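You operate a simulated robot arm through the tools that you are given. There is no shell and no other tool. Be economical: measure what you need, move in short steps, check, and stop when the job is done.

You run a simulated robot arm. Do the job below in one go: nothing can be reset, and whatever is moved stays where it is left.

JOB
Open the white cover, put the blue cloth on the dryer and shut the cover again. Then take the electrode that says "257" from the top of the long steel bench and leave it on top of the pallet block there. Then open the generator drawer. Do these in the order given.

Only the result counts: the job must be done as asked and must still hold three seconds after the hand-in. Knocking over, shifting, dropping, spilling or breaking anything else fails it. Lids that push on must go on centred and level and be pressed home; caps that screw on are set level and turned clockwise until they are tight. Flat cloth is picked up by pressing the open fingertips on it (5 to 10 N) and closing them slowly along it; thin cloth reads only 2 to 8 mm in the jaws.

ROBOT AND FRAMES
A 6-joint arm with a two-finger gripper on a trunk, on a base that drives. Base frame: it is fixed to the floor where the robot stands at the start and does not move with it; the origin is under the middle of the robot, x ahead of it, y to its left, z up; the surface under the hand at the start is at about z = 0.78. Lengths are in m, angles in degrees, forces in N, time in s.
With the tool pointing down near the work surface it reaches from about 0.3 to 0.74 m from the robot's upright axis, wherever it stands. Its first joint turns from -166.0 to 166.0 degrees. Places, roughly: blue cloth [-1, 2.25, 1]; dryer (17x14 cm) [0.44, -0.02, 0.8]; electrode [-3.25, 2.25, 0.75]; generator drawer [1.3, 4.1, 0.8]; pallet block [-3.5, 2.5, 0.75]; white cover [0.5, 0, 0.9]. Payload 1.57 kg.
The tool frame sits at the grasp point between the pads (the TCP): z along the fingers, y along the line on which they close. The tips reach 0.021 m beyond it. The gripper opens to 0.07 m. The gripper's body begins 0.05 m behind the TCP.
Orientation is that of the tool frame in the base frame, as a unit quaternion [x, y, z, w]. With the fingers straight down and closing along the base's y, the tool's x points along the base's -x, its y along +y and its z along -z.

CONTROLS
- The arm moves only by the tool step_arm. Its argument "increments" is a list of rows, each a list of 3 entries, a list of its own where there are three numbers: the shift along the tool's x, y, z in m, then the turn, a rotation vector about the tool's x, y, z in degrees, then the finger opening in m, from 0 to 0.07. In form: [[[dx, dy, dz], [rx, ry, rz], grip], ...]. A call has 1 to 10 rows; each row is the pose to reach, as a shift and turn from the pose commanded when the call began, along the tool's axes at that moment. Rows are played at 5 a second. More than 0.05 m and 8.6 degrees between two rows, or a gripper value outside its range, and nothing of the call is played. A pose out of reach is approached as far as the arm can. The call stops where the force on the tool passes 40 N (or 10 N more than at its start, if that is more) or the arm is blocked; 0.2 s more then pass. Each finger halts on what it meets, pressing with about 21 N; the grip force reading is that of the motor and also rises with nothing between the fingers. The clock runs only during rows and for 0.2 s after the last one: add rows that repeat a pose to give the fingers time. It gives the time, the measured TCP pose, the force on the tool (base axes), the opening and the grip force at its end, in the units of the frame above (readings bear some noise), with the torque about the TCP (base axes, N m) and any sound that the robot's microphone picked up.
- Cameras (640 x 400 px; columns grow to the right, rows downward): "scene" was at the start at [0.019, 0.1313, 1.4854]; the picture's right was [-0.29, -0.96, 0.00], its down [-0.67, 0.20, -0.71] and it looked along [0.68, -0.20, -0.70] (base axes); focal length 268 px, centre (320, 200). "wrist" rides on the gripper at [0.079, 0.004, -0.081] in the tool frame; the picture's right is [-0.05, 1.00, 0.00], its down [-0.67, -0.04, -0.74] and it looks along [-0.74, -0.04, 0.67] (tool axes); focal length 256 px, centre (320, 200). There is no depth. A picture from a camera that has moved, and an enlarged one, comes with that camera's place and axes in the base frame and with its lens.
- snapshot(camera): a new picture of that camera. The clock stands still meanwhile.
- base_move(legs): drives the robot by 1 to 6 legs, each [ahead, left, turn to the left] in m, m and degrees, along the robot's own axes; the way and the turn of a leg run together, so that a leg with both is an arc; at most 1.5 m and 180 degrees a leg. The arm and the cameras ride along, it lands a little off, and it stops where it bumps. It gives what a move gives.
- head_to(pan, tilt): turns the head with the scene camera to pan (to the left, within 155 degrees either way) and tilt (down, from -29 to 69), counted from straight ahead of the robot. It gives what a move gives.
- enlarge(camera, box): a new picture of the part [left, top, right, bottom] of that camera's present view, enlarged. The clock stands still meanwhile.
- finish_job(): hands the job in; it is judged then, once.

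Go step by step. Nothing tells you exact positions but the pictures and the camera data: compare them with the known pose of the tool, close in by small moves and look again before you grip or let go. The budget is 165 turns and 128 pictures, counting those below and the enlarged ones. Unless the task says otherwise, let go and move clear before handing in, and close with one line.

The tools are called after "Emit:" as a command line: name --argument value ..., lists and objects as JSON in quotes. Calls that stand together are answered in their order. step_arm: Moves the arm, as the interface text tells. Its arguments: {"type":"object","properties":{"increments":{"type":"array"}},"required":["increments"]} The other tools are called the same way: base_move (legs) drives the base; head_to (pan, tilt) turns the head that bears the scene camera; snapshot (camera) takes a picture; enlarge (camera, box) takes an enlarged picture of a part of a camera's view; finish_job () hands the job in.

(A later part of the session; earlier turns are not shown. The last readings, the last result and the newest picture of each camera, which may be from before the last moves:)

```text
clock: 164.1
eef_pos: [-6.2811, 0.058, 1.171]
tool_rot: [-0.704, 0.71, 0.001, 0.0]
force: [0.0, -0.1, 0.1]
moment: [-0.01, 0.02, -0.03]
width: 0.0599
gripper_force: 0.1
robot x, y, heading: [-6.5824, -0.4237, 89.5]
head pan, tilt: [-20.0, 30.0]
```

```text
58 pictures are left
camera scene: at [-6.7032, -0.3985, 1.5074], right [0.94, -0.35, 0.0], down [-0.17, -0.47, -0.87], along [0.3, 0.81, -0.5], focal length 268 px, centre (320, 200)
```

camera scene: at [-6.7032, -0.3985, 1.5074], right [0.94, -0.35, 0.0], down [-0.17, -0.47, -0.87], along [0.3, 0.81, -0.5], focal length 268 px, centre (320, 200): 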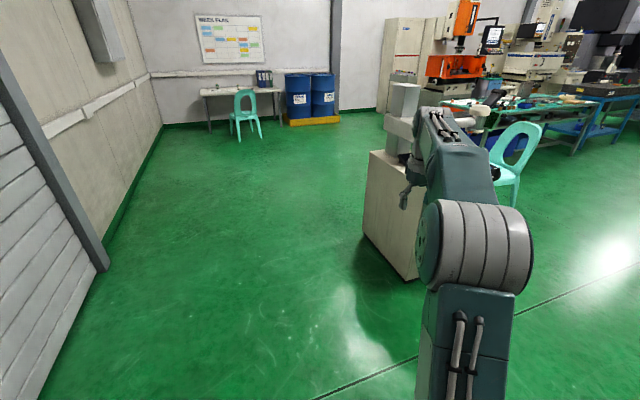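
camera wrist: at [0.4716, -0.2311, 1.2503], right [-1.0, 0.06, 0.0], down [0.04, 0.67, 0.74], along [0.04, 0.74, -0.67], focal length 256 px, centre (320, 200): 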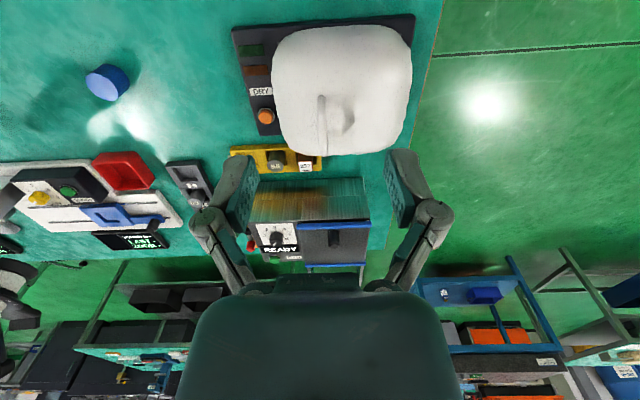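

The way north is open west of the machine. Drive ahead to y≈2.42, then right, then face +x.

Emit:
base_move --legs '[[1.45, 0, 0], [1.38, 0, 0.3], [0, -1.4, 0], [0, -0.3, 0], [0, 0, -90]]'

Emit:
head_to --pan 0 --tilt 45

Emit:
snapshot --camera "scene"

```text
clock: 189.8
eef_pos: [-4.3633, 2.0535, 1.1701]
tool_rot: [0.023, 1.0, 0.0, 0.001]
force: [-0.4, 0.8, -0.2]
moment: [0.04, -0.01, -0.01]
width: 0.0602
gripper_force: 0.1
robot x, y, heading: [-4.8383, 2.3739, -2.8]
head pan, tilt: [-20.0, 30.0]
```

```text
clock: 190.6
eef_pos: [-4.3652, 2.0535, 1.1701]
tool_rot: [0.023, 1.0, 0.001, 0.001]
force: [-0.2, 0.1, -0.4]
moment: [-0.01, -0.01, 0.01]
width: 0.0603
gripper_force: 0.0
robot x, y, heading: [-4.8398, 2.3694, -2.4]
head pan, tilt: [0.0, 45.0]
```

```text
57 pictures are left
camera scene: at [-4.8072, 2.524, 1.4848], right [-0.05, -1.0, 0.0], down [-0.71, 0.03, -0.71], along [0.71, -0.03, -0.71], focal length 268 px, centre (320, 200)
```

scene: 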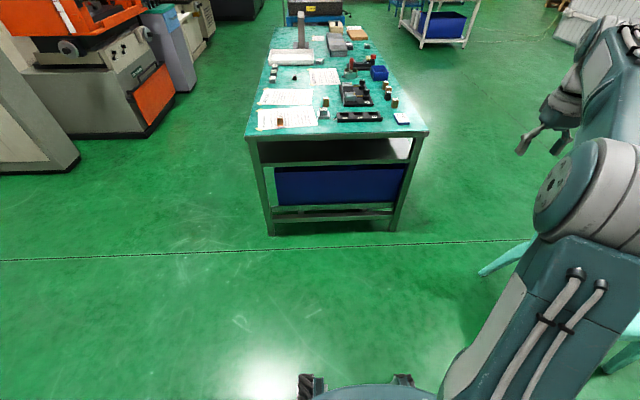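

From here: bench left edge x≈-3.60, pallet ≈(-3.43, 2.45), 257 ≈(-3.25, 2.42). Drive up to x≈-3.91.

Emit:
base_move --legs '[[0.7, 0.06, 2.6], [0.22, 0, 0]]'

Emit:
snapshot --camera "scene"

Emit:
snapshot --camera "wrist"

```text
clock: 195.8
eef_pos: [-3.4442, 2.1167, 1.1732]
tool_rot: [0.002, 1.0, 0.0, 0.002]
force: [0.1, -0.3, 0.2]
moment: [0.03, 0.0, 0.0]
width: 0.0596
gripper_force: 0.1
robot x, y, heading: [-3.9279, 2.4137, -0.0]
head pan, tilt: [0.0, 45.0]
```

```text
56 pictures are left
camera scene: at [-3.9081, 2.5671, 1.4884], right [0.0, -1.0, 0.0], down [-0.71, 0.0, -0.71], along [0.71, 0.0, -0.71], focal length 268 px, centre (320, 200)
```

scene: 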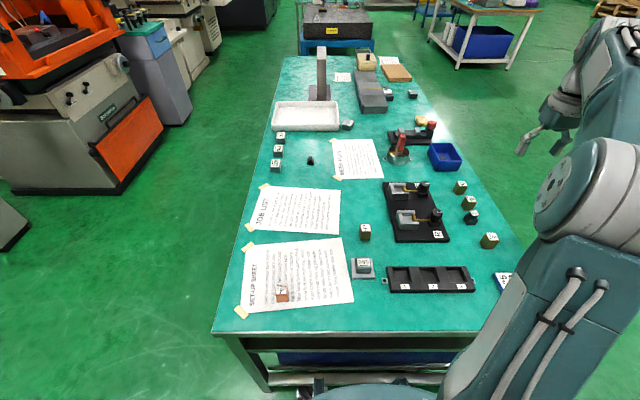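

```text
55 pictures are left
camera wrist: at [-3.5239, 2.1209, 1.2537], right [0.06, 1.0, 0.0], down [0.66, -0.04, 0.75], along [0.75, -0.04, -0.66], focal length 256 px, centre (320, 200)
```

wrist: 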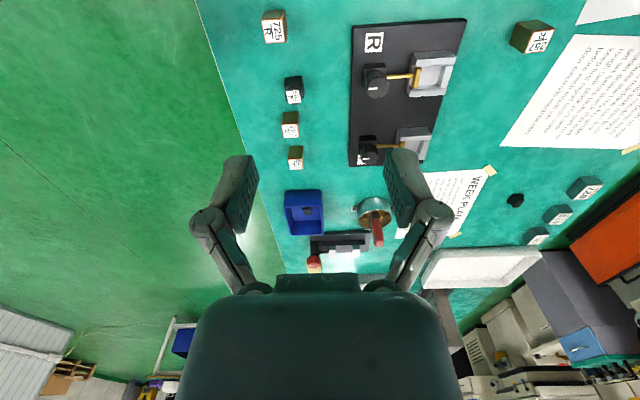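

Emit:
enlarge --camera "scene" --box '[325, 210, 405, 290]'

Emit:
enlarge --camera "wrist" --box '[430, 0, 590, 100]'

```text
5.00 times, centred on (365, 250) of scene
camera zoom: at [-3.9081, 2.5671, 1.4884], right [0.0, -1.0, 0.0], down [-0.71, 0.0, -0.71], along [0.71, 0.0, -0.71], focal length 1342 px, centre (95, -50)
```

zoom: 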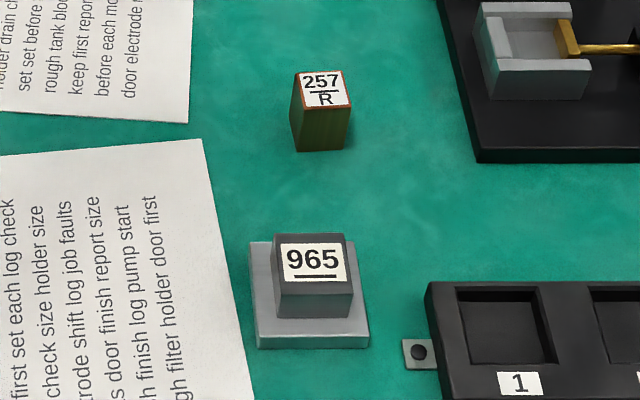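

```text
4.00 times, centred on (510, 50) of wrist
camera zoom: at [-3.5239, 2.1209, 1.2537], right [0.06, 1.0, 0.0], down [0.66, -0.04, 0.75], along [0.75, -0.04, -0.66], focal length 1024 px, centre (-440, 800)
```

zoom: 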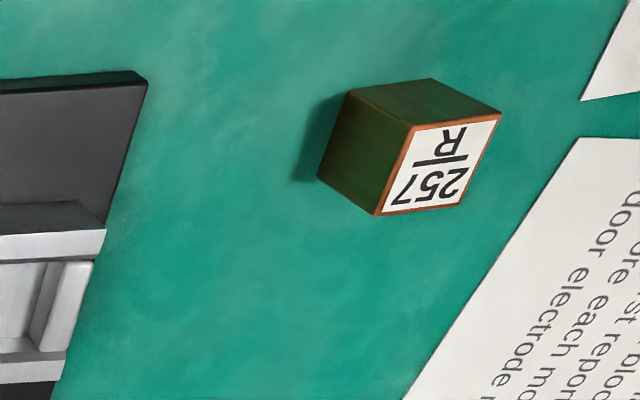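

257 R: centre ≈(-3.384, 2.428), top z≈0.844, about 32 mm square. Pallet top ≈(-3.506, 2.447, 0.8425). Hover over the electrode.

Emit:
step_arm --increments '[[[-0.008, 0.04, 0.0], [0, 0, 0], 0.06], [[-0.016, 0.08, 0.01], [0, 0, 0], 0.06], [[-0.024, 0.12, 0.02], [0, 0, 0], 0.06], [[-0.032, 0.16, 0.04], [0, 0, 0], 0.06], [[-0.04, 0.2, 0.06], [0, 0, 0], 0.06], [[-0.048, 0.24, 0.08], [0, 0, 0], 0.06], [[-0.056, 0.28, 0.1], [0, 0, 0], 0.06], [[-0.06, 0.311, 0.13], [0, 0, 0], 0.06], [[-0.06, 0.311, 0.17], [0, 0, 0], 0.06], [[-0.06, 0.311, 0.21], [0, 0, 0], 0.06]]'

Emit:
snapshot --camera "wrist"

Emit:
enlarge --camera "scene" --box '[325, 190, 425, 290]'

```text
clock: 197.9
eef_pos: [-3.3849, 2.4291, 0.9625]
tool_rot: [0.002, 1.0, 0.001, 0.002]
force: [0.1, -0.5, -0.4]
moment: [0.03, 0.0, 0.0]
width: 0.0599
gripper_force: 0.0
robot x, y, heading: [-3.9343, 2.4131, 0.0]
head pan, tilt: [0.0, 45.0]
```

```text
52 pictures are left
camera wrist: at [-3.4646, 2.4337, 1.0432], right [0.06, 1.0, 0.0], down [0.66, -0.04, 0.75], along [0.75, -0.04, -0.66], focal length 256 px, centre (320, 200)
```

wrist: 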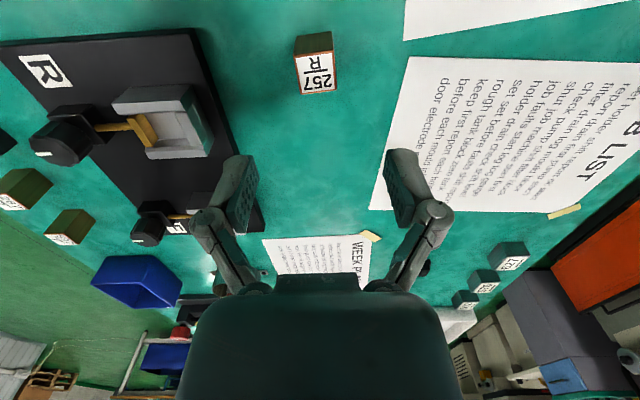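

```text
4.00 times, centred on (375, 240) of scene
camera zoom: at [-3.91, 2.5678, 1.4866], right [0.0, -1.0, 0.0], down [-0.71, 0.0, -0.71], along [0.71, 0.0, -0.71], focal length 1073 px, centre (100, 40)
```

zoom: 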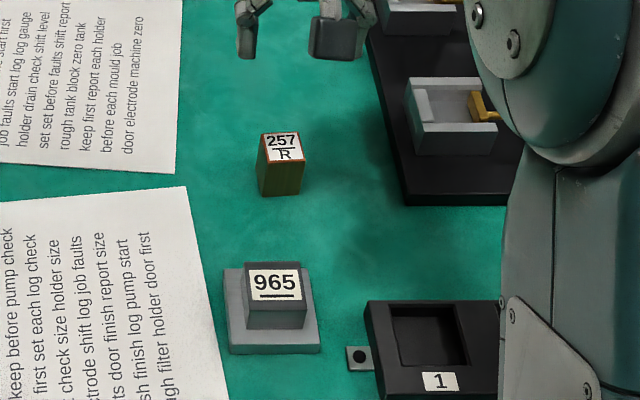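

Consistent: (-3.384, 2.427). Descend to z≈0.865 and look.

Emit:
step_arm --increments '[[[0, -0.002, 0.04], [0, 0, 0], 0.06], [[0, -0.002, 0.08], [0, 0, 0], 0.06], [[0, -0.002, 0.098], [0, 0, 0], 0.06]]'

Emit:
snapshot --camera "wrist"

Emit:
enlarge --camera "scene" --box '[325, 190, 425, 290]'

```text
clock: 198.8
eef_pos: [-3.3846, 2.4251, 0.8617]
tool_rot: [0.001, 1.0, 0.001, 0.001]
force: [0.9, 0.1, -0.7]
moment: [0.01, 0.01, -0.02]
width: 0.0598
gripper_force: 0.1
robot x, y, heading: [-3.9299, 2.416, -0.3]
head pan, tilt: [0.0, 45.0]
```

```text
50 pictures are left
camera wrist: at [-3.4652, 2.431, 0.9442], right [0.06, 1.0, 0.0], down [0.66, -0.04, 0.75], along [0.74, -0.04, -0.67], focal length 256 px, centre (320, 200)
```

wrist: 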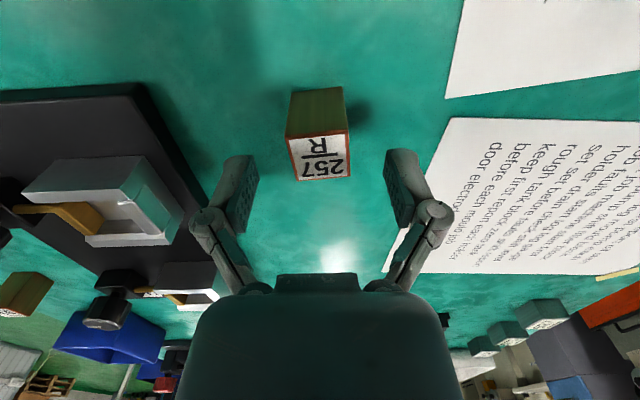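

```text
4.00 times, centred on (375, 240) of scene
camera zoom: at [-3.9097, 2.568, 1.4865], right [0.0, -1.0, 0.0], down [-0.71, 0.0, -0.71], along [0.71, 0.0, -0.71], focal length 1073 px, centre (100, 40)
```

zoom: 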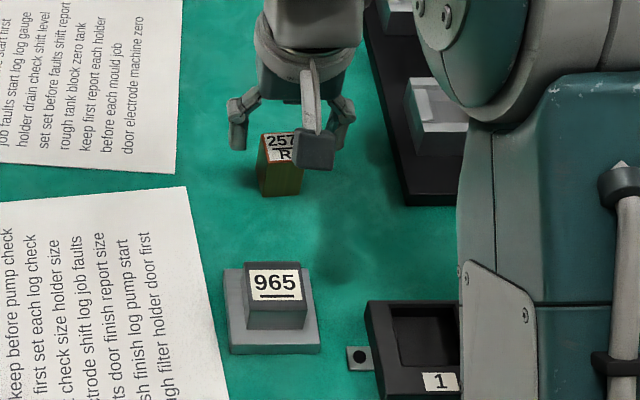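

Aligned. Go down to z≈0.831 and close.

Emit:
step_arm --increments '[[[0, 0.001, 0.02], [0, 0, 0], 0.06], [[0, 0.001, 0.03], [0, 0, 0], 0.06], [[0, 0.001, 0.03], [0, 0, 0], 0.045], [[0, 0.001, 0.03], [0, 0, 0], 0.03], [[0, 0.001, 0.03], [0, 0, 0], 0.02], [[0, 0.001, 0.03], [0, 0, 0], 0.02]]'

Emit:
snapshot --camera "wrist"

```text
clock: 200.2
eef_pos: [-3.3841, 2.4265, 0.8317]
tool_rot: [0.002, 1.0, 0.001, 0.001]
force: [0.4, -2.2, 2.6]
moment: [-0.04, 0.11, 0.07]
width: 0.0296
gripper_force: 20.6
robot x, y, heading: [-3.93, 2.4128, -0.1]
head pan, tilt: [0.0, 45.0]
```

```text
48 pictures are left
camera wrist: at [-3.4643, 2.4319, 0.9143], right [0.06, 1.0, 0.0], down [0.66, -0.04, 0.75], along [0.74, -0.04, -0.67], focal length 256 px, centre (320, 200)
```

wrist: 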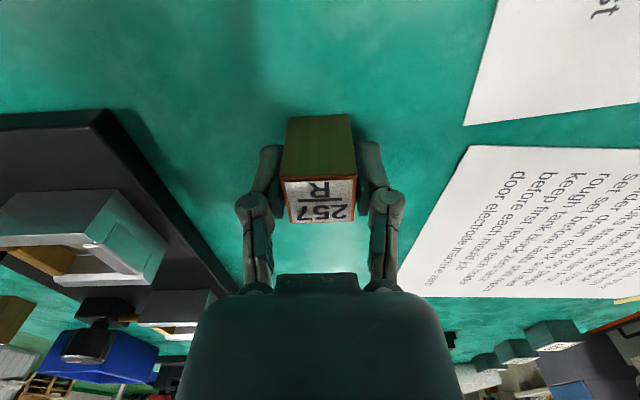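

Gripped (29.6 mm). Lift 8 cm and carry over the pallet block.

Emit:
step_arm --increments '[[[0, 0, -0.02], [0, 0, 0], 0.02], [[0, 0, -0.05], [0, 0, 0], 0.02], [[0, 0, -0.09], [0, 0, 0], 0.02], [[0.03, 0.005, -0.1], [0, 0, 0], 0.02], [[0.06, 0.01, -0.1], [0, 0, 0], 0.02], [[0.09, 0.015, -0.1], [0, 0, 0], 0.02], [[0.122, 0.02, -0.1], [0, 0, 0], 0.02], [[0.122, 0.02, -0.1], [0, 0, 0], 0.02]]'

Emit:
snapshot --camera "wrist"

Emit:
enlarge --camera "scene" --box '[325, 210, 405, 290]'

```text
clock: 201.9
eef_pos: [-3.5063, 2.4482, 0.9326]
tool_rot: [0.001, 1.0, 0.001, 0.0]
force: [0.0, -0.3, -3.5]
moment: [-0.03, -0.01, 0.0]
width: 0.0299
gripper_force: 21.2
robot x, y, heading: [-3.9319, 2.4179, -0.1]
head pan, tilt: [0.0, 45.0]
```

```text
47 pictures are left
camera wrist: at [-3.5875, 2.4525, 1.0131], right [0.06, 1.0, 0.0], down [0.66, -0.04, 0.75], along [0.74, -0.04, -0.67], focal length 256 px, centre (320, 200)
```

wrist: 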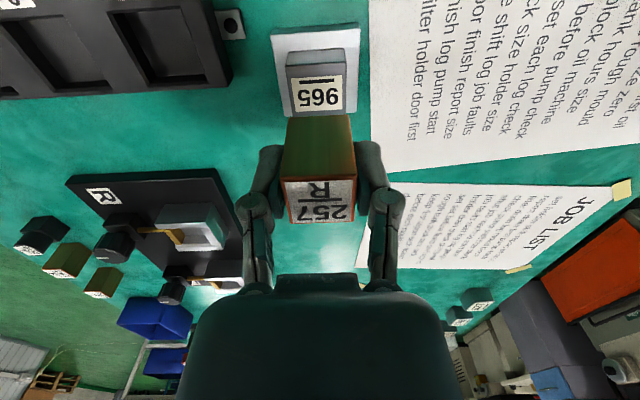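

```text
5.00 times, centred on (365, 250) of scene
camera zoom: at [-3.9096, 2.5681, 1.4864], right [0.0, -1.0, 0.0], down [-0.71, 0.0, -0.71], along [0.71, 0.0, -0.71], focal length 1342 px, centre (95, -50)
```

zoom: 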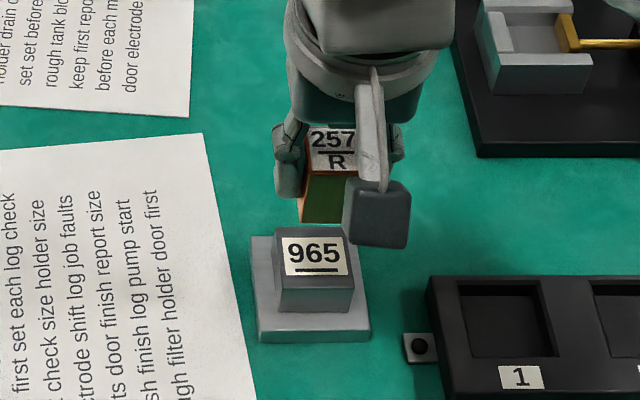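

Over the block within ~1–2 mm. Lower to just above.

Emit:
step_arm --increments '[[[0, -0.001, 0.02], [0, 0, 0], 0.02], [[0, -0.001, 0.04], [0, 0, 0], 0.02], [[0, -0.001, 0.051], [0, 0, 0], 0.02]]'

Emit:
enlarge --camera "wrist" --box '[230, 60, 410, 240]'

Emit:
enlarge --camera "scene" --box '[335, 230, 395, 290]'

```text
clock: 202.8
eef_pos: [-3.5063, 2.4467, 0.8818]
tool_rot: [0.001, 1.0, 0.001, 0.001]
force: [-0.5, 0.6, -3.5]
moment: [-0.01, 0.01, 0.04]
width: 0.03
gripper_force: 21.1
robot x, y, heading: [-3.9325, 2.413, -0.1]
head pan, tilt: [0.0, 45.0]
```

```text
2.22 times, centred on (320, 150) of wrist
camera zoom: at [-3.5857, 2.4507, 0.9625], right [0.06, 1.0, 0.0], down [0.66, -0.04, 0.75], along [0.74, -0.04, -0.67], focal length 569 px, centre (320, 311)
```

zoom: 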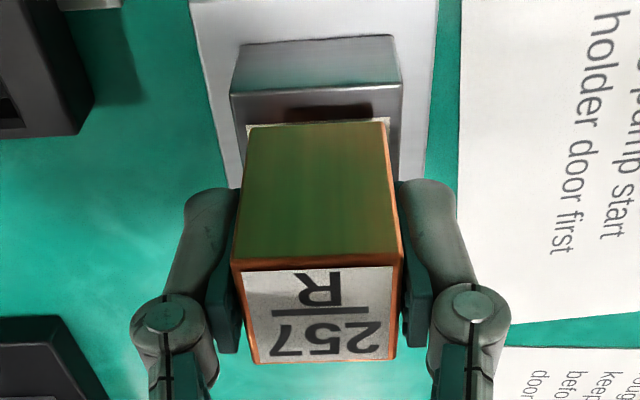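

```text
6.67 times, centred on (365, 260) of scene
camera zoom: at [-3.9095, 2.568, 1.4864], right [0.0, -1.0, 0.0], down [-0.71, 0.0, -0.71], along [0.71, 0.0, -0.71], focal length 1789 px, centre (20, -200)
```

zoom: 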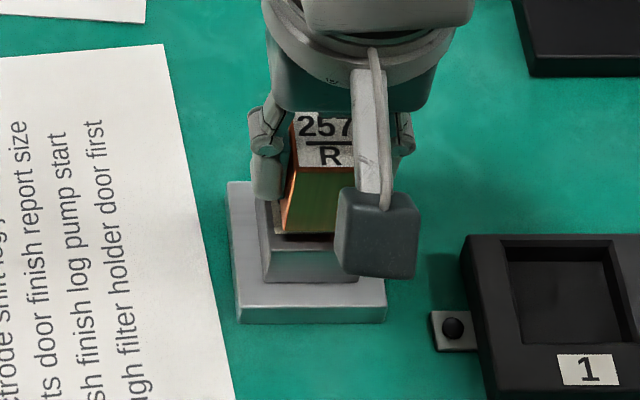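

Centred in y; shift 2 mm in +x and lower to contact.

Emit:
step_arm --increments '[[[-0.002, 0, 0.004], [0, 0, 0], 0.02], [[-0.002, 0, 0.007], [0, 0, 0], 0.02], [[-0.002, 0, 0.009], [0, 0, 0], 0.02]]'

```text
clock: 203.6
eef_pos: [-3.504, 2.4471, 0.8731]
tool_rot: [0.001, 1.0, 0.001, 0.001]
force: [-4.9, -3.1, 16.0]
moment: [-0.06, 0.21, -0.01]
width: 0.0298
gripper_force: 20.8
robot x, y, heading: [-3.9346, 2.4175, 0.3]
head pan, tilt: [0.0, 45.0]
```

Contact at 0.873 as predicted (16 N). Ease 1 mm, open, and rise.

Emit:
step_arm --increments '[[[0, 0, -0.001], [0, 0, 0], 0.02], [[0, 0, -0.001], [0, 0, 0], 0.035], [[0, 0, -0.001], [0, 0, 0], 0.05], [[0, 0, -0.001], [0, 0, 0], 0.06], [[0, 0, -0.03], [0, 0, 0], 0.06], [[0, 0, -0.07], [0, 0, 0], 0.06], [[0, 0, -0.11], [0, 0, 0], 0.06], [[0, 0, -0.16], [0, 0, 0], 0.06], [[0, 0, -0.21], [0, 0, 0], 0.06], [[0, 0, -0.26], [0, 0, 0], 0.06]]'

Emit:
enlarge --camera "wrist" --box '[230, 0, 410, 120]'

Emit:
enlarge --camera "scene" --box '[325, 210, 405, 290]'

```text
clock: 205.8
eef_pos: [-3.5069, 2.4457, 1.1319]
tool_rot: [0.002, 1.0, 0.001, 0.0]
force: [0.3, -0.2, 0.0]
moment: [0.02, 0.03, 0.01]
width: 0.0599
gripper_force: 0.1
robot x, y, heading: [-3.9283, 2.4179, 0.1]
head pan, tilt: [0.0, 45.0]
```

```text
3.33 times, centred on (320, 60) of wrist
camera zoom: at [-3.588, 2.4504, 1.2132], right [0.06, 1.0, 0.0], down [0.67, -0.04, 0.75], along [0.74, -0.04, -0.67], focal length 853 px, centre (320, 667)
```

zoom: 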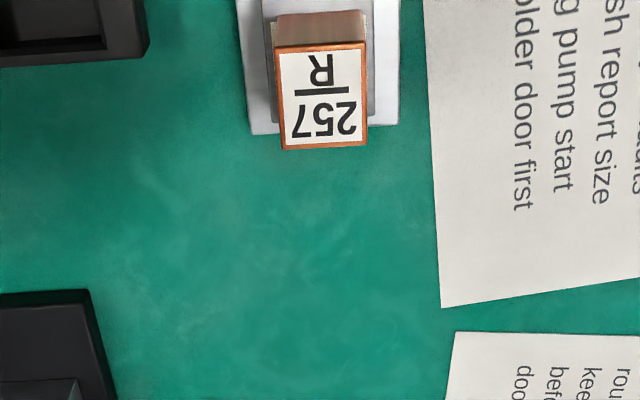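

```text
5.00 times, centred on (365, 250) of scene
camera zoom: at [-3.9097, 2.5678, 1.4864], right [0.0, -1.0, 0.0], down [-0.71, 0.0, -0.71], along [0.71, 0.0, -0.71], focal length 1342 px, centre (95, -50)
```

zoom: 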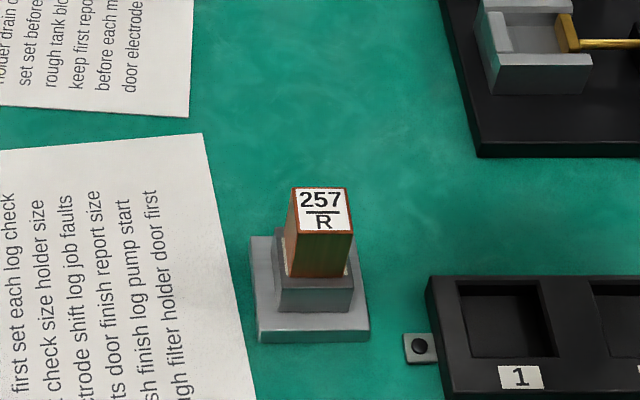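

The electrode stands squarely on the pallet block. Next the generator drawer: I back out and take the aisle north of the bench (y≈3.45), stopping to look.

Emit:
base_move --legs '[[-0.45, 0, 0], [0, 1.03, 0], [1.4, 0, 0], [1.3, 0, 0]]'

Emit:
head_to --pan 10 --tilt 20

Emit:
snapshot --camera "scene"

```text
clock: 226.2
eef_pos: [-1.2275, 3.4677, 1.1296]
tool_rot: [-0.002, 1.0, 0.0, 0.0]
force: [-0.4, 0.3, -0.8]
moment: [0.01, -0.01, 0.0]
width: 0.0598
gripper_force: 0.1
robot x, y, heading: [-1.6538, 3.4315, 0.3]
head pan, tilt: [0.0, 45.0]
```

```text
clock: 227.1
eef_pos: [-1.2282, 3.4688, 1.1305]
tool_rot: [-0.003, 1.0, 0.0, 0.001]
force: [-0.3, -0.5, 0.3]
moment: [0.01, 0.02, 0.0]
width: 0.0599
gripper_force: 0.0
robot x, y, heading: [-1.651, 3.4343, 0.6]
head pan, tilt: [10.0, 20.0]
```

```text
41 pictures are left
camera scene: at [-1.6211, 3.603, 1.5232], right [0.18, -0.98, 0.0], down [-0.34, -0.06, -0.94], along [0.92, 0.17, -0.34], focal length 268 px, centre (320, 200)
```

scene: 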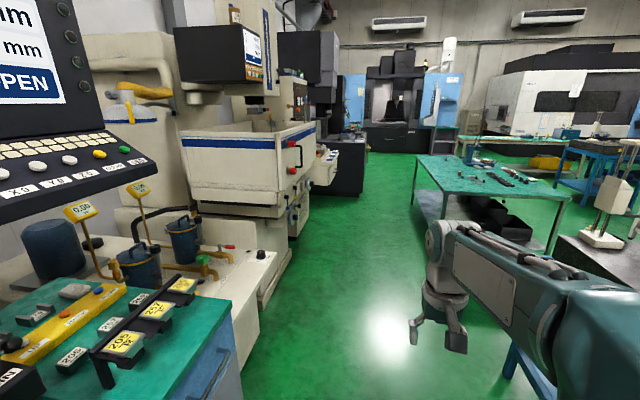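

The aisle is clear; the generator is past the white machine. Drive ahead 2.5 m to x≈0.85 and turn to face it.

Emit:
base_move --legs '[[1.4, -0.03, -0.5], [1.1, 0, 0], [0, 0, 90]]'

Emit:
head_to --pan -20 --tilt 30

Emit:
snapshot --camera "scene"

```text
clock: 243.2
eef_pos: [0.8622, 3.8484, 1.1294]
tool_rot: [-0.698, 0.716, 0.001, 0.001]
force: [0.2, 0.4, 0.4]
moment: [-0.02, 0.02, -0.05]
width: 0.0602
gripper_force: 0.1
robot x, y, heading: [0.8861, 3.4238, 88.9]
head pan, tilt: [10.0, 20.0]
```

```text
clock: 244.2
eef_pos: [0.8628, 3.8467, 1.1288]
tool_rot: [-0.699, 0.715, 0.0, 0.001]
force: [0.1, -0.2, 0.3]
moment: [-0.01, -0.02, 0.0]
width: 0.0601
gripper_force: 0.1
robot x, y, heading: [0.8882, 3.4242, 88.7]
head pan, tilt: [-20.0, 30.0]
```

```text
40 pictures are left
camera scene: at [0.7628, 3.4518, 1.5072], right [0.93, -0.36, 0.0], down [-0.18, -0.47, -0.87], along [0.31, 0.81, -0.5], focal length 268 px, centre (320, 200)
```

scene: 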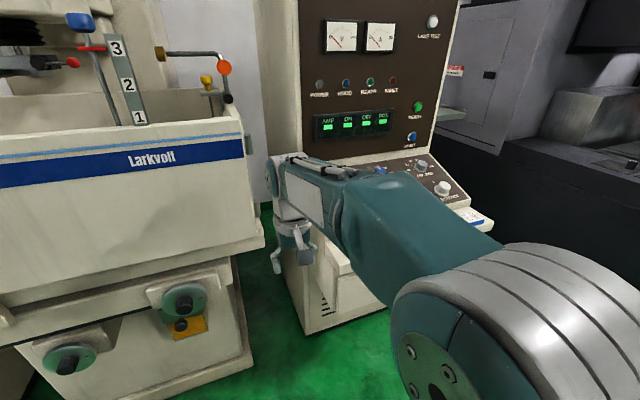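

The drawer is behind my arm; I pull the arm in and shift the base right ~0.4 m.

Emit:
step_arm --increments '[[[0.03, 0, -0.01], [0, 0, 0], 0.06], [[0.06, 0, -0.02], [0, 0, 0], 0.06], [[0.09, 0, -0.03], [0, 0, 0], 0.06]]'

Emit:
base_move --legs '[[0, -0.4, 1.0]]'

Emit:
head_to --pan 0 --tilt 40

Emit:
snapshot --camera "scene"

Emit:
snapshot --camera "wrist"

```text
clock: 245.0
eef_pos: [0.8607, 3.7578, 1.161]
tool_rot: [-0.699, 0.715, 0.001, 0.0]
force: [0.3, 0.3, -0.2]
moment: [-0.01, 0.03, -0.02]
width: 0.0603
gripper_force: 0.0
robot x, y, heading: [0.8894, 3.4213, 89.0]
head pan, tilt: [-20.0, 30.0]
```

```text
clock: 247.5
eef_pos: [1.251, 3.7518, 1.16]
tool_rot: [-0.705, 0.71, 0.0, 0.002]
force: [-0.7, 0.5, 0.1]
moment: [-0.03, -0.01, -0.01]
width: 0.0603
gripper_force: 0.0
robot x, y, heading: [1.2809, 3.4194, 89.8]
head pan, tilt: [-20.0, 30.0]
```

```text
clock: 248.3
eef_pos: [1.2557, 3.7531, 1.1614]
tool_rot: [-0.705, 0.709, 0.001, 0.0]
force: [-0.9, 0.0, 0.5]
moment: [0.02, 0.0, 0.01]
width: 0.06
gripper_force: 0.1
robot x, y, heading: [1.2849, 3.4201, 89.6]
head pan, tilt: [0.0, 40.0]
```

```text
39 pictures are left
camera scene: at [1.1302, 3.4442, 1.4918], right [1.0, -0.01, 0.0], down [0.0, -0.64, -0.77], along [0.01, 0.77, -0.64], focal length 268 px, centre (320, 200)
```

scene: 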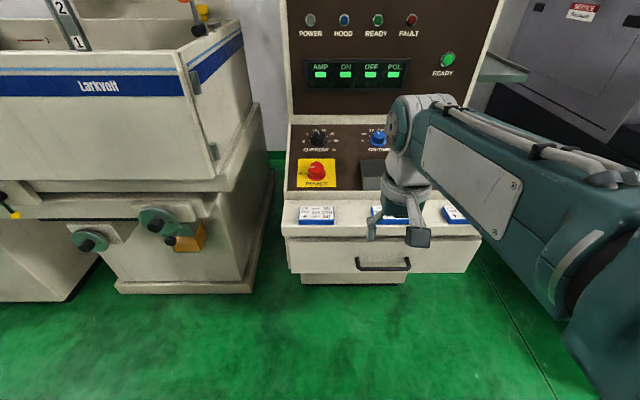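

```text
38 pictures are left
camera wrist: at [1.2503, 3.673, 1.2416], right [-1.0, 0.06, 0.0], down [0.04, 0.66, 0.75], along [0.04, 0.74, -0.67], focal length 256 px, centre (320, 200)
```

wrist: 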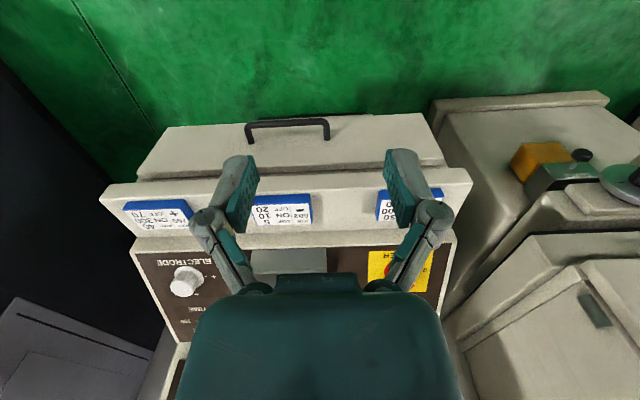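

The handle bar is at about (1.311, 3.888, 0.878), running along x, ~13 cm long. I back off 0.15 m and rotate the wrist so the fingers close in the y–z plane.

Emit:
base_move --legs '[[-0.14, 0, 0]]'

Emit:
step_arm --increments '[[[0, 0, 0], [0, 0, 8.5], 0.06], [[0, 0, 0], [0, 0, 17], 0.06], [[0, 0, 0], [0, 0, 25.5], 0.06], [[0, 0, 0], [0, 0, 34], 0.06], [[0, 0, 0], [0, 0, 42.5], 0.06], [[0, 0, 0], [0, 0, 51], 0.06], [[0, 0, 0], [0, 0, 59.5], 0.06], [[0, 0, 0], [0, 0, 68], 0.06], [[0, 0, 0], [0, 0, 76.5], 0.06], [[0, 0, 0], [0, 0, 85], 0.06]]'

```text
clock: 249.6
eef_pos: [1.2537, 3.6141, 1.1613]
tool_rot: [-0.705, 0.709, 0.0, 0.0]
force: [-0.3, 0.1, 0.9]
moment: [-0.02, 0.01, 0.0]
width: 0.0601
gripper_force: 0.0
robot x, y, heading: [1.2877, 3.2775, 89.8]
head pan, tilt: [0.0, 40.0]
```

```text
clock: 251.8
eef_pos: [1.2528, 3.6137, 1.1609]
tool_rot: [-0.04, 0.999, 0.001, 0.0]
force: [-0.7, -0.1, 0.4]
moment: [0.03, 0.0, -0.03]
width: 0.0599
gripper_force: 0.1
robot x, y, heading: [1.2881, 3.2817, 90.0]
head pan, tilt: [0.0, 40.0]
```

Emit:
step_arm --increments '[[[-0.025, 0.03, 0.02], [0, 0, 2.5], 0.06], [[-0.05, 0.06, 0.04], [0, 0, 4.6], 0.06], [[-0.07, 0.09, 0.06], [0, 0, 4.6], 0.06]]'

Emit:
step_arm --increments '[[[0, 0.01, 0.01], [-7.5, 0, 0], 0.06], [[0, 0.02, 0.02], [-15, 0, 0], 0.06], [[0, 0.03, 0.03], [-22.5, 0, 0], 0.06], [[0, 0.04, 0.04], [-30, 0, 0], 0.06], [[0, 0.05, 0.06], [-37.5, 0, 0], 0.06], [[0, 0.06, 0.08], [-45, 0, 0], 0.06]]'

Emit:
snapshot --camera "wrist"

Emit:
snapshot --camera "scene"

```text
clock: 252.6
eef_pos: [1.3179, 3.7089, 1.1]
tool_rot: [-0.001, 1.0, 0.0, -0.001]
force: [-0.3, -0.8, -0.3]
moment: [0.0, -0.01, 0.01]
width: 0.06
gripper_force: 0.1
robot x, y, heading: [1.2841, 3.2778, 89.8]
head pan, tilt: [0.0, 40.0]
```

```text
clock: 254.0
eef_pos: [1.3149, 3.7688, 1.0266]
tool_rot: [-0.004, 0.93, 0.368, -0.007]
force: [-0.3, 0.0, -0.1]
moment: [-0.01, -0.01, 0.02]
width: 0.06
gripper_force: 0.0
out of reach, approached as far as the arm can: row 6
robot x, y, heading: [1.2861, 3.28, 89.8]
head pan, tilt: [0.0, 40.0]
```

```text
37 pictures are left
camera wrist: at [1.2355, 3.7148, 1.0894], right [0.05, 0.73, 0.68], down [0.68, -0.53, 0.51], along [0.73, 0.44, -0.52], focal length 256 px, centre (320, 200)
```

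wrist: 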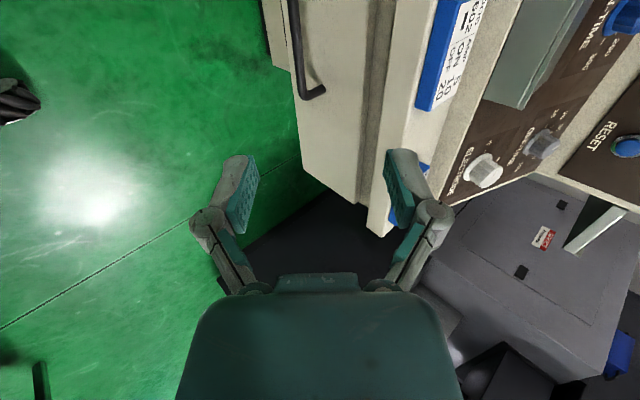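

```text
36 pictures are left
camera scene: at [1.1305, 3.3071, 1.4919], right [1.0, 0.0, 0.0], down [0.0, -0.64, -0.77], along [0.0, 0.77, -0.64], focal length 268 px, centre (320, 200)
```

scene: 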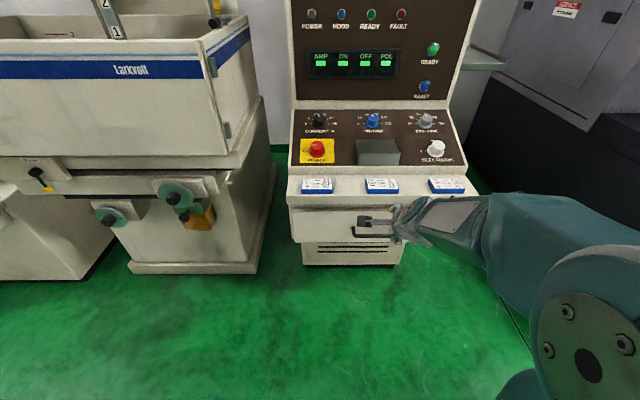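

Pitch is 43°. The bar lies ~19 cm along the tool axis and 2.3 cm to the -y(tool) side. Approach 11 cm and look.

Emit:
step_arm --increments '[[[0, -0.012, 0.03], [0, 0, 0], 0.045], [[0, -0.023, 0.06], [0, 0, 0], 0.04], [[0, -0.023, 0.09], [0, 0, 0], 0.04], [[0, -0.023, 0.12], [0, 0, 0], 0.04]]'

Emit:
snapshot --camera "wrist"

Emit:
enlarge --camera "scene" --box '[280, 160, 480, 280]'

```text
clock: 255.0
eef_pos: [1.3136, 3.8349, 0.9244]
tool_rot: [-0.006, 0.924, 0.383, 0.001]
force: [0.4, 0.3, 0.3]
moment: [-0.02, 0.02, 0.01]
width: 0.04
gripper_force: 0.0
out of reach, approached as far as the arm can: row 1, 2
robot x, y, heading: [1.283, 3.2821, 89.8]
head pan, tilt: [0.0, 40.0]
```

```text
35 pictures are left
camera wrist: at [1.2337, 3.7799, 0.985], right [0.04, 0.71, 0.71], down [0.67, -0.54, 0.51], along [0.74, 0.45, -0.49], focal length 256 px, centre (320, 200)
```

wrist: 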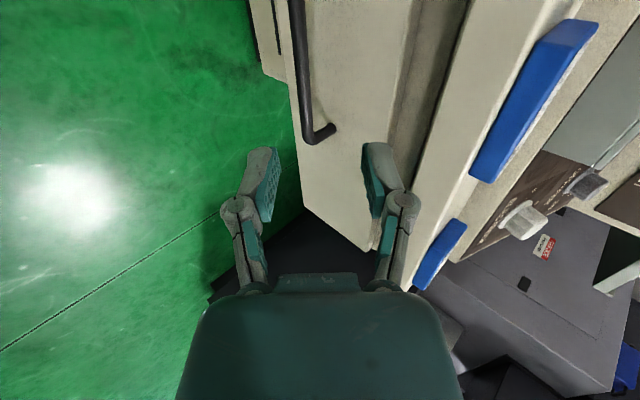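

```text
3.20 times, centred on (380, 220) of scene
camera zoom: at [1.1306, 3.3077, 1.4919], right [1.0, 0.0, 0.0], down [0.0, -0.64, -0.77], along [0.0, 0.77, -0.64], focal length 859 px, centre (128, 136)
```

zoom: 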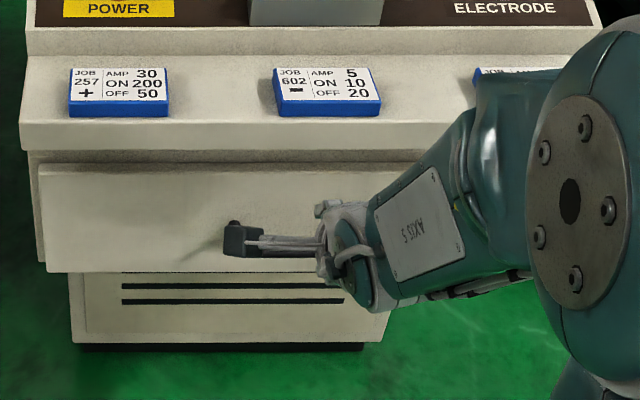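

Bar relative to the TCP: ~7 cm ahead, ~8 mm to tool -y. I narrow the opening to 32 mm and move to within a couple of cm, then look.

Emit:
step_arm --increments '[[[0, -0.01, 0.015], [0, 0, 0], 0.032], [[0, -0.01, 0.03], [0, 0, 0], 0.032], [[0, -0.01, 0.04], [0, 0, 0], 0.032]]'

Emit:
snapshot --camera "wrist"

```text
clock: 255.8
eef_pos: [1.3145, 3.8592, 0.8918]
tool_rot: [-0.002, 0.924, 0.383, -0.006]
force: [-0.4, 0.3, -0.6]
moment: [-0.02, 0.01, -0.02]
width: 0.0322
gripper_force: 0.1
robot x, y, heading: [1.2913, 3.2826, 89.7]
head pan, tilt: [0.0, 40.0]
```

```text
33 pictures are left
camera wrist: at [1.2357, 3.804, 0.9532], right [0.05, 0.71, 0.71], down [0.68, -0.55, 0.5], along [0.74, 0.45, -0.51], focal length 256 px, centre (320, 200)
```

wrist: 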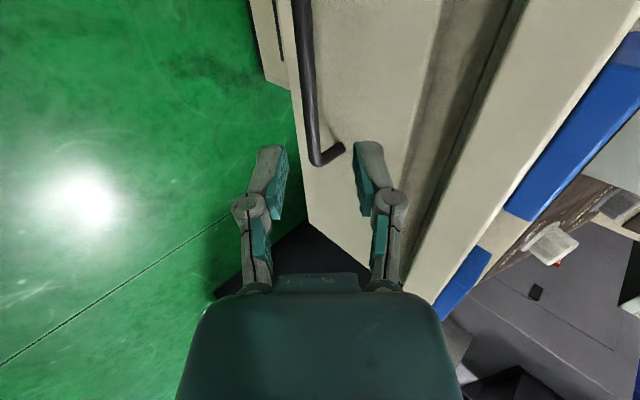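

The bar's apparent size says it's farther than thought, ~8 cm ahead (y≈3.91, z≈0.83). Advance 4.5 cm more and look.

Emit:
step_arm --increments '[[[0, -0.003, 0.015], [0, 0, 0], 0.036], [[0, -0.006, 0.03], [0, 0, 0], 0.036], [[0, -0.007, 0.045], [0, 0, 0], 0.036]]'

Emit:
snapshot --camera "wrist"

```text
clock: 256.6
eef_pos: [1.3203, 3.8869, 0.8566]
tool_rot: [-0.003, 0.924, 0.382, -0.006]
force: [0.3, -0.3, -0.7]
moment: [0.02, -0.03, -0.01]
width: 0.036
gripper_force: 0.1
out of reach, approached as far as the arm can: row 1, 2, 3
robot x, y, heading: [1.2871, 3.2798, 89.8]
head pan, tilt: [0.0, 40.0]
```

```text
32 pictures are left
camera wrist: at [1.2422, 3.8326, 0.9185], right [0.05, 0.71, 0.7], down [0.68, -0.55, 0.5], along [0.74, 0.45, -0.51], focal length 256 px, centre (320, 200)
```

wrist: 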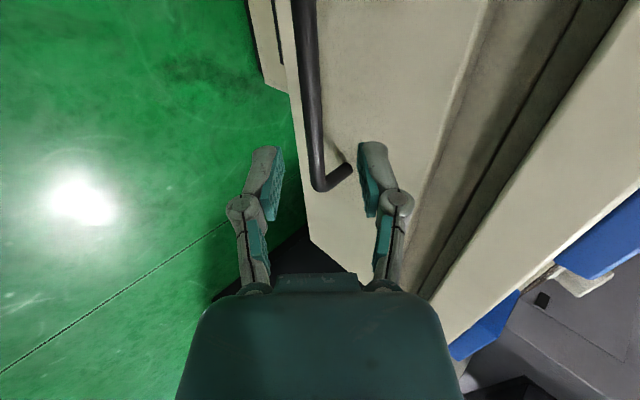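

Emit:
step_arm --increments '[[[0.004, 0, 0.015], [0, 0, 0], 0.036], [[0.008, 0, 0.03], [0, 0, 0], 0.036]]'

Emit:
snapshot --camera "wrist"

Emit:
enlarge --camera "scene" --box '[320, 180, 440, 270]'

```text
clock: 257.2
eef_pos: [1.3218, 3.9121, 0.8384]
tool_rot: [-0.002, 0.925, 0.381, -0.006]
force: [0.0, -0.2, -0.2]
moment: [-0.01, -0.03, 0.0]
width: 0.0362
gripper_force: 0.0
out of reach, approached as far as the arm can: row 1, 2
robot x, y, heading: [1.2846, 3.2795, 89.5]
head pan, tilt: [0.0, 40.0]
```

```text
31 pictures are left
camera wrist: at [1.2425, 3.8563, 0.9001], right [0.05, 0.71, 0.7], down [0.68, -0.54, 0.5], along [0.74, 0.45, -0.51], focal length 256 px, centre (320, 200)
```

wrist: 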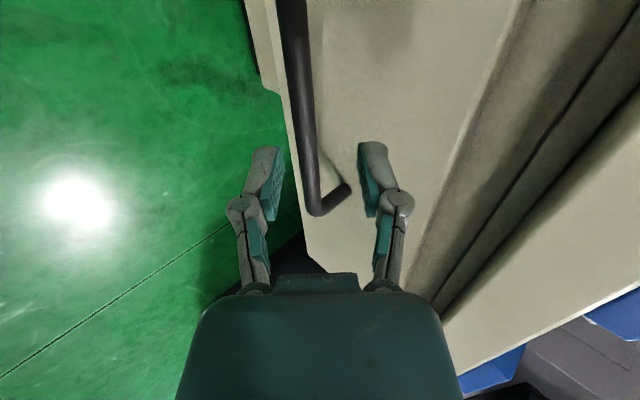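

```text
4.44 times, centred on (380, 225) of scene
camera zoom: at [1.1306, 3.3082, 1.4919], right [1.0, 0.0, 0.0], down [0.0, -0.64, -0.77], along [0.0, 0.77, -0.64], focal length 1193 px, centre (53, 89)
```

zoom: 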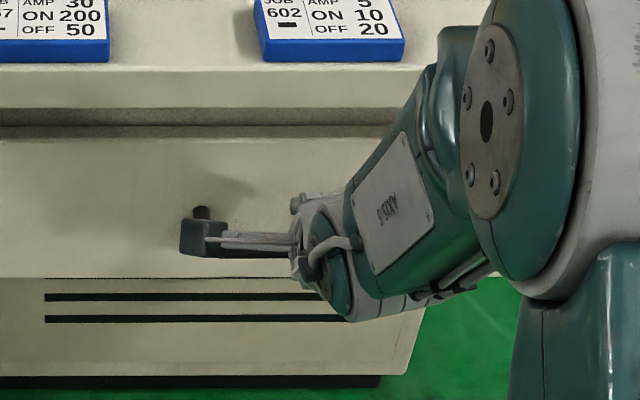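

Bar now ~3 cm ahead and ~6 mm toward tool -y; it's inside the finger gap. Final advance.

Emit:
step_arm --increments '[[[0, -0.006, 0.008], [0, 0, 0], 0.036], [[0, -0.01, 0.016], [0, 0, 0], 0.036], [[0, -0.01, 0.022], [0, 0, 0], 0.036]]'

Emit:
snapshot --camera "wrist"

```text
clock: 258.0
eef_pos: [1.3263, 3.9205, 0.8167]
tool_rot: [-0.003, 0.924, 0.382, -0.007]
force: [0.1, 1.3, 0.1]
moment: [-0.04, 0.0, 0.02]
width: 0.036
gripper_force: 0.1
out of reach, approached as far as the arm can: row 1, 2, 3
robot x, y, heading: [1.2862, 3.2801, 89.9]
head pan, tilt: [0.0, 40.0]
```

```text
29 pictures are left
camera wrist: at [1.2478, 3.8652, 0.8784], right [0.05, 0.71, 0.7], down [0.68, -0.55, 0.5], along [0.74, 0.45, -0.51], focal length 256 px, centre (320, 200)
```

wrist: 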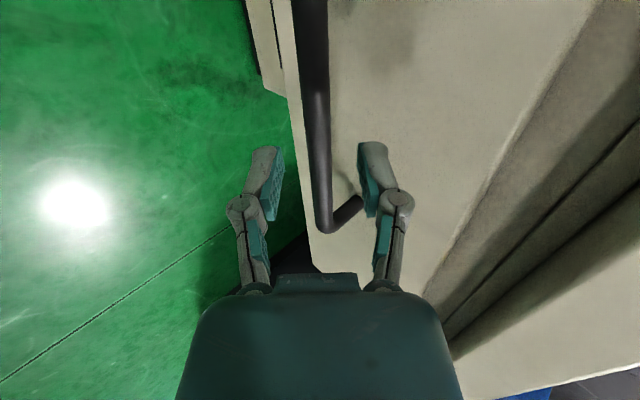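

The bar is now right at the TCP between the pads. Close the fingers.

Emit:
step_arm --increments '[[[0, 0, 0.003], [0, 0, 0], 0.03], [[0, 0, 0.003], [0, 0, 0], 0.02], [[0, 0, 0.003], [0, 0, 0], 0.005], [[0, 0, 0.003], [0, 0, 0], 0.005], [[0, 0, 0.003], [0, 0, 0], 0.005]]'

Emit:
snapshot --camera "wrist"

```text
clock: 259.2
eef_pos: [1.3285, 3.9224, 0.8165]
tool_rot: [-0.003, 0.924, 0.383, -0.005]
force: [-0.3, 0.1, -0.2]
moment: [0.02, -0.02, 0.02]
width: 0.0051
gripper_force: 0.1
robot x, y, heading: [1.2866, 3.2802, 89.8]
head pan, tilt: [0.0, 40.0]
```

```text
28 pictures are left
camera wrist: at [1.2487, 3.8678, 0.8766], right [0.05, 0.71, 0.71], down [0.67, -0.55, 0.5], along [0.74, 0.45, -0.51], focal length 256 px, centre (320, 200)
```

wrist: 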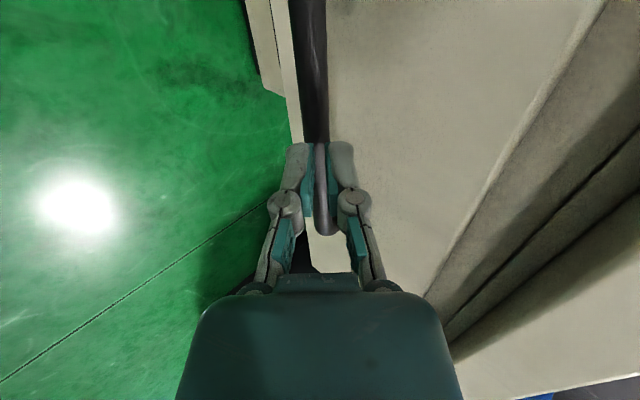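

The fingers closed in front of the bar; it's still deeper. Reopen and advance 2 cm more.

Emit:
step_arm --increments '[[[0, 0, 0], [0, 0, 0], 0.02], [[0, 0, 0], [0, 0, 0], 0.04], [[0, 0, 0], [0, 0, 0], 0.04], [[0, 0, 0.01], [0, 0, 0], 0.04], [[0, 0, 0.02], [0, 0, 0], 0.04]]'

Emit:
snapshot --camera "wrist"

```text
clock: 260.4
eef_pos: [1.3274, 3.9371, 0.8021]
tool_rot: [-0.003, 0.924, 0.383, -0.005]
force: [0.6, -0.7, -0.1]
moment: [0.0, 0.0, 0.02]
width: 0.0401
gripper_force: 0.0
robot x, y, heading: [1.2844, 3.2795, 89.7]
head pan, tilt: [0.0, 40.0]
```

```text
27 pictures are left
camera wrist: at [1.2486, 3.8827, 0.8627], right [0.05, 0.71, 0.71], down [0.67, -0.55, 0.5], along [0.74, 0.45, -0.51], focal length 256 px, centre (320, 200)
```

wrist: 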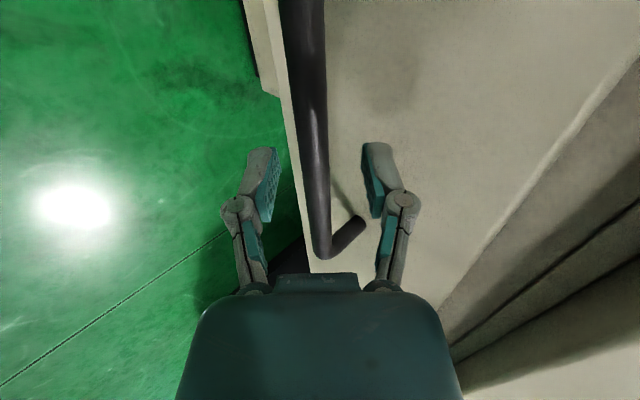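

Motion parallax says the bar is ~1–2 cm ahead. Advance 1.5 cm and close.

Emit:
step_arm --increments '[[[0, 0, 0.008], [0, 0, 0], 0.04], [[0, 0, 0.016], [0, 0, 0], 0.04], [[0, 0, 0.016], [0, 0, 0], 0.025], [[0, 0, 0.016], [0, 0, 0], 0.01], [[0, 0, 0.016], [0, 0, 0], 0.005], [[0, 0, 0.016], [0, 0, 0], 0.005]]'

Emit:
snapshot --camera "wrist"

```text
clock: 261.8
eef_pos: [1.3278, 3.9475, 0.7897]
tool_rot: [-0.002, 0.925, 0.381, -0.004]
force: [-1.0, -13.1, -10.5]
moment: [0.0, -0.13, 0.15]
width: 0.0127
gripper_force: 32.4
robot x, y, heading: [1.2855, 3.2791, 89.7]
head pan, tilt: [0.0, 40.0]
```

```text
26 pictures are left
camera wrist: at [1.2485, 3.8928, 0.8505], right [0.05, 0.71, 0.7], down [0.67, -0.54, 0.5], along [0.74, 0.45, -0.51], focal length 256 px, centre (320, 200)
```

wrist: 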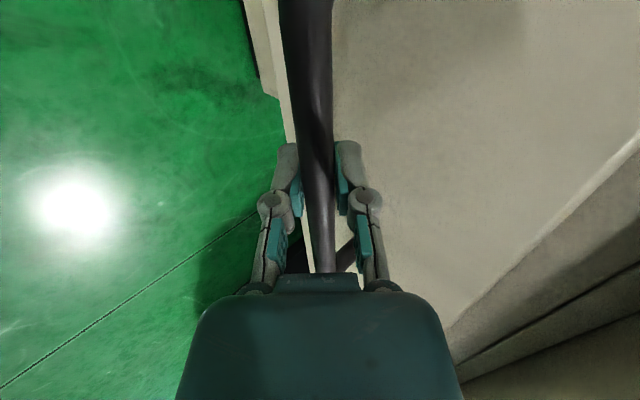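

Gripped the bar (12.7 mm). Pull straight along -y, 4 cm first.

Emit:
step_arm --increments '[[[0, -0.007, -0.007], [0, 0, 0], 0.005], [[0, -0.014, -0.014], [0, 0, 0], 0.005], [[0, -0.021, -0.021], [0, 0, 0], 0.005], [[0, -0.028, -0.028], [0, 0, 0], 0.005]]'

Emit:
enlarge --camera "scene" --box '[270, 150, 490, 290]'

```text
clock: 262.8
eef_pos: [1.3368, 3.9148, 0.7988]
tool_rot: [-0.003, 0.922, 0.388, -0.006]
force: [-5.4, 1.3, 6.1]
moment: [0.05, 0.57, 0.88]
width: 0.0139
gripper_force: 31.6
out of reach, approached as far as the arm can: row 2, 3, 4
robot x, y, heading: [1.2887, 3.2799, 89.7]
head pan, tilt: [0.0, 40.0]
```

```text
2.86 times, centred on (380, 220) of scene
camera zoom: at [1.1315, 3.3079, 1.4919], right [1.0, 0.0, 0.0], down [0.0, -0.64, -0.77], along [0.0, 0.77, -0.64], focal length 767 px, centre (149, 143)
```

zoom: 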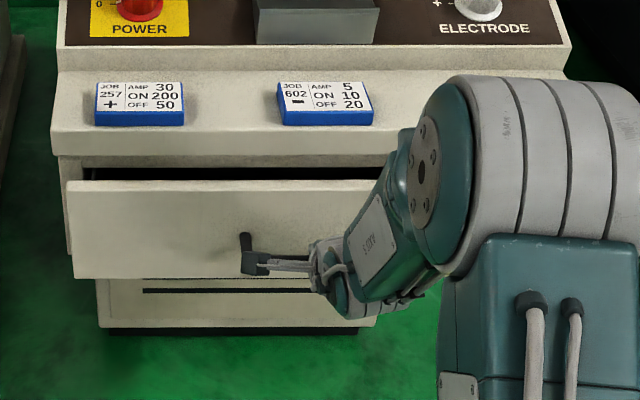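

The drawer is coming out; the arm is at a joint limit in this pose, so I let the base pull it another 8 cm.

Emit:
base_move --legs '[[-0.08, 0, 0]]'

Emit:
head_to --pan 0 --tilt 45

Emit:
snapshot --camera "scene"

```text
clock: 263.9
eef_pos: [1.3386, 3.8312, 0.7968]
tool_rot: [-0.002, 0.923, 0.385, -0.007]
force: [5.2, 0.0, 34.6]
moment: [0.31, -0.32, 0.07]
width: 0.0133
gripper_force: 31.9
robot x, y, heading: [1.287, 3.199, 89.8]
head pan, tilt: [0.0, 40.0]
```

```text
clock: 264.5
eef_pos: [1.3361, 3.8334, 0.7971]
tool_rot: [-0.001, 0.923, 0.385, -0.006]
force: [2.1, -2.1, 10.7]
moment: [0.06, -0.13, 0.23]
width: 0.0135
gripper_force: 32.0
robot x, y, heading: [1.2844, 3.1993, 89.7]
head pan, tilt: [0.0, 45.0]
```

```text
24 pictures are left
camera scene: at [1.1308, 3.2235, 1.4847], right [1.0, 0.0, 0.0], down [0.0, -0.71, -0.71], along [0.0, 0.71, -0.71], focal length 268 px, centre (320, 200)
```

scene: 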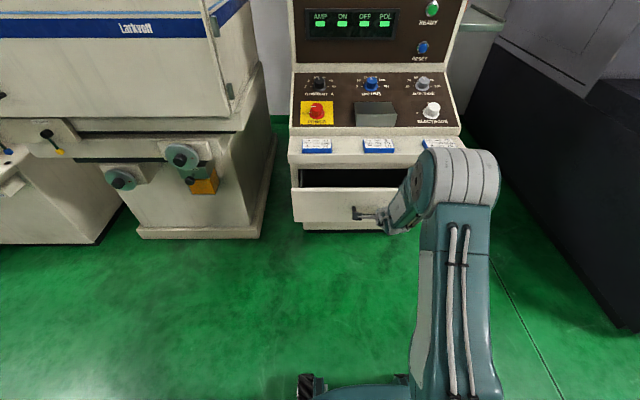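

Open by ~11.5 cm. I check the space behind the robot before pulling further.

Emit:
head_to --pan 150 --tilt 55

Emit:
snapshot --camera "scene"

```text
clock: 266.9
eef_pos: [1.3368, 3.8334, 0.7966]
tool_rot: [-0.002, 0.923, 0.385, -0.006]
force: [4.2, 2.5, 21.2]
moment: [0.19, -0.21, 0.1]
width: 0.0135
gripper_force: 32.0
robot x, y, heading: [1.2842, 3.1969, 89.5]
head pan, tilt: [150.0, 55.0]
```

```text
23 pictures are left
camera scene: at [1.0942, 3.0791, 1.4714], right [-0.86, 0.5, 0.0], down [0.41, 0.71, -0.57], along [-0.29, -0.5, -0.82], focal length 268 px, centre (320, 200)
```

scene: 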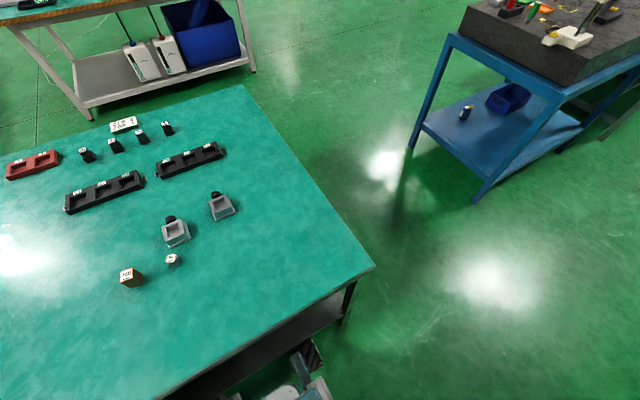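

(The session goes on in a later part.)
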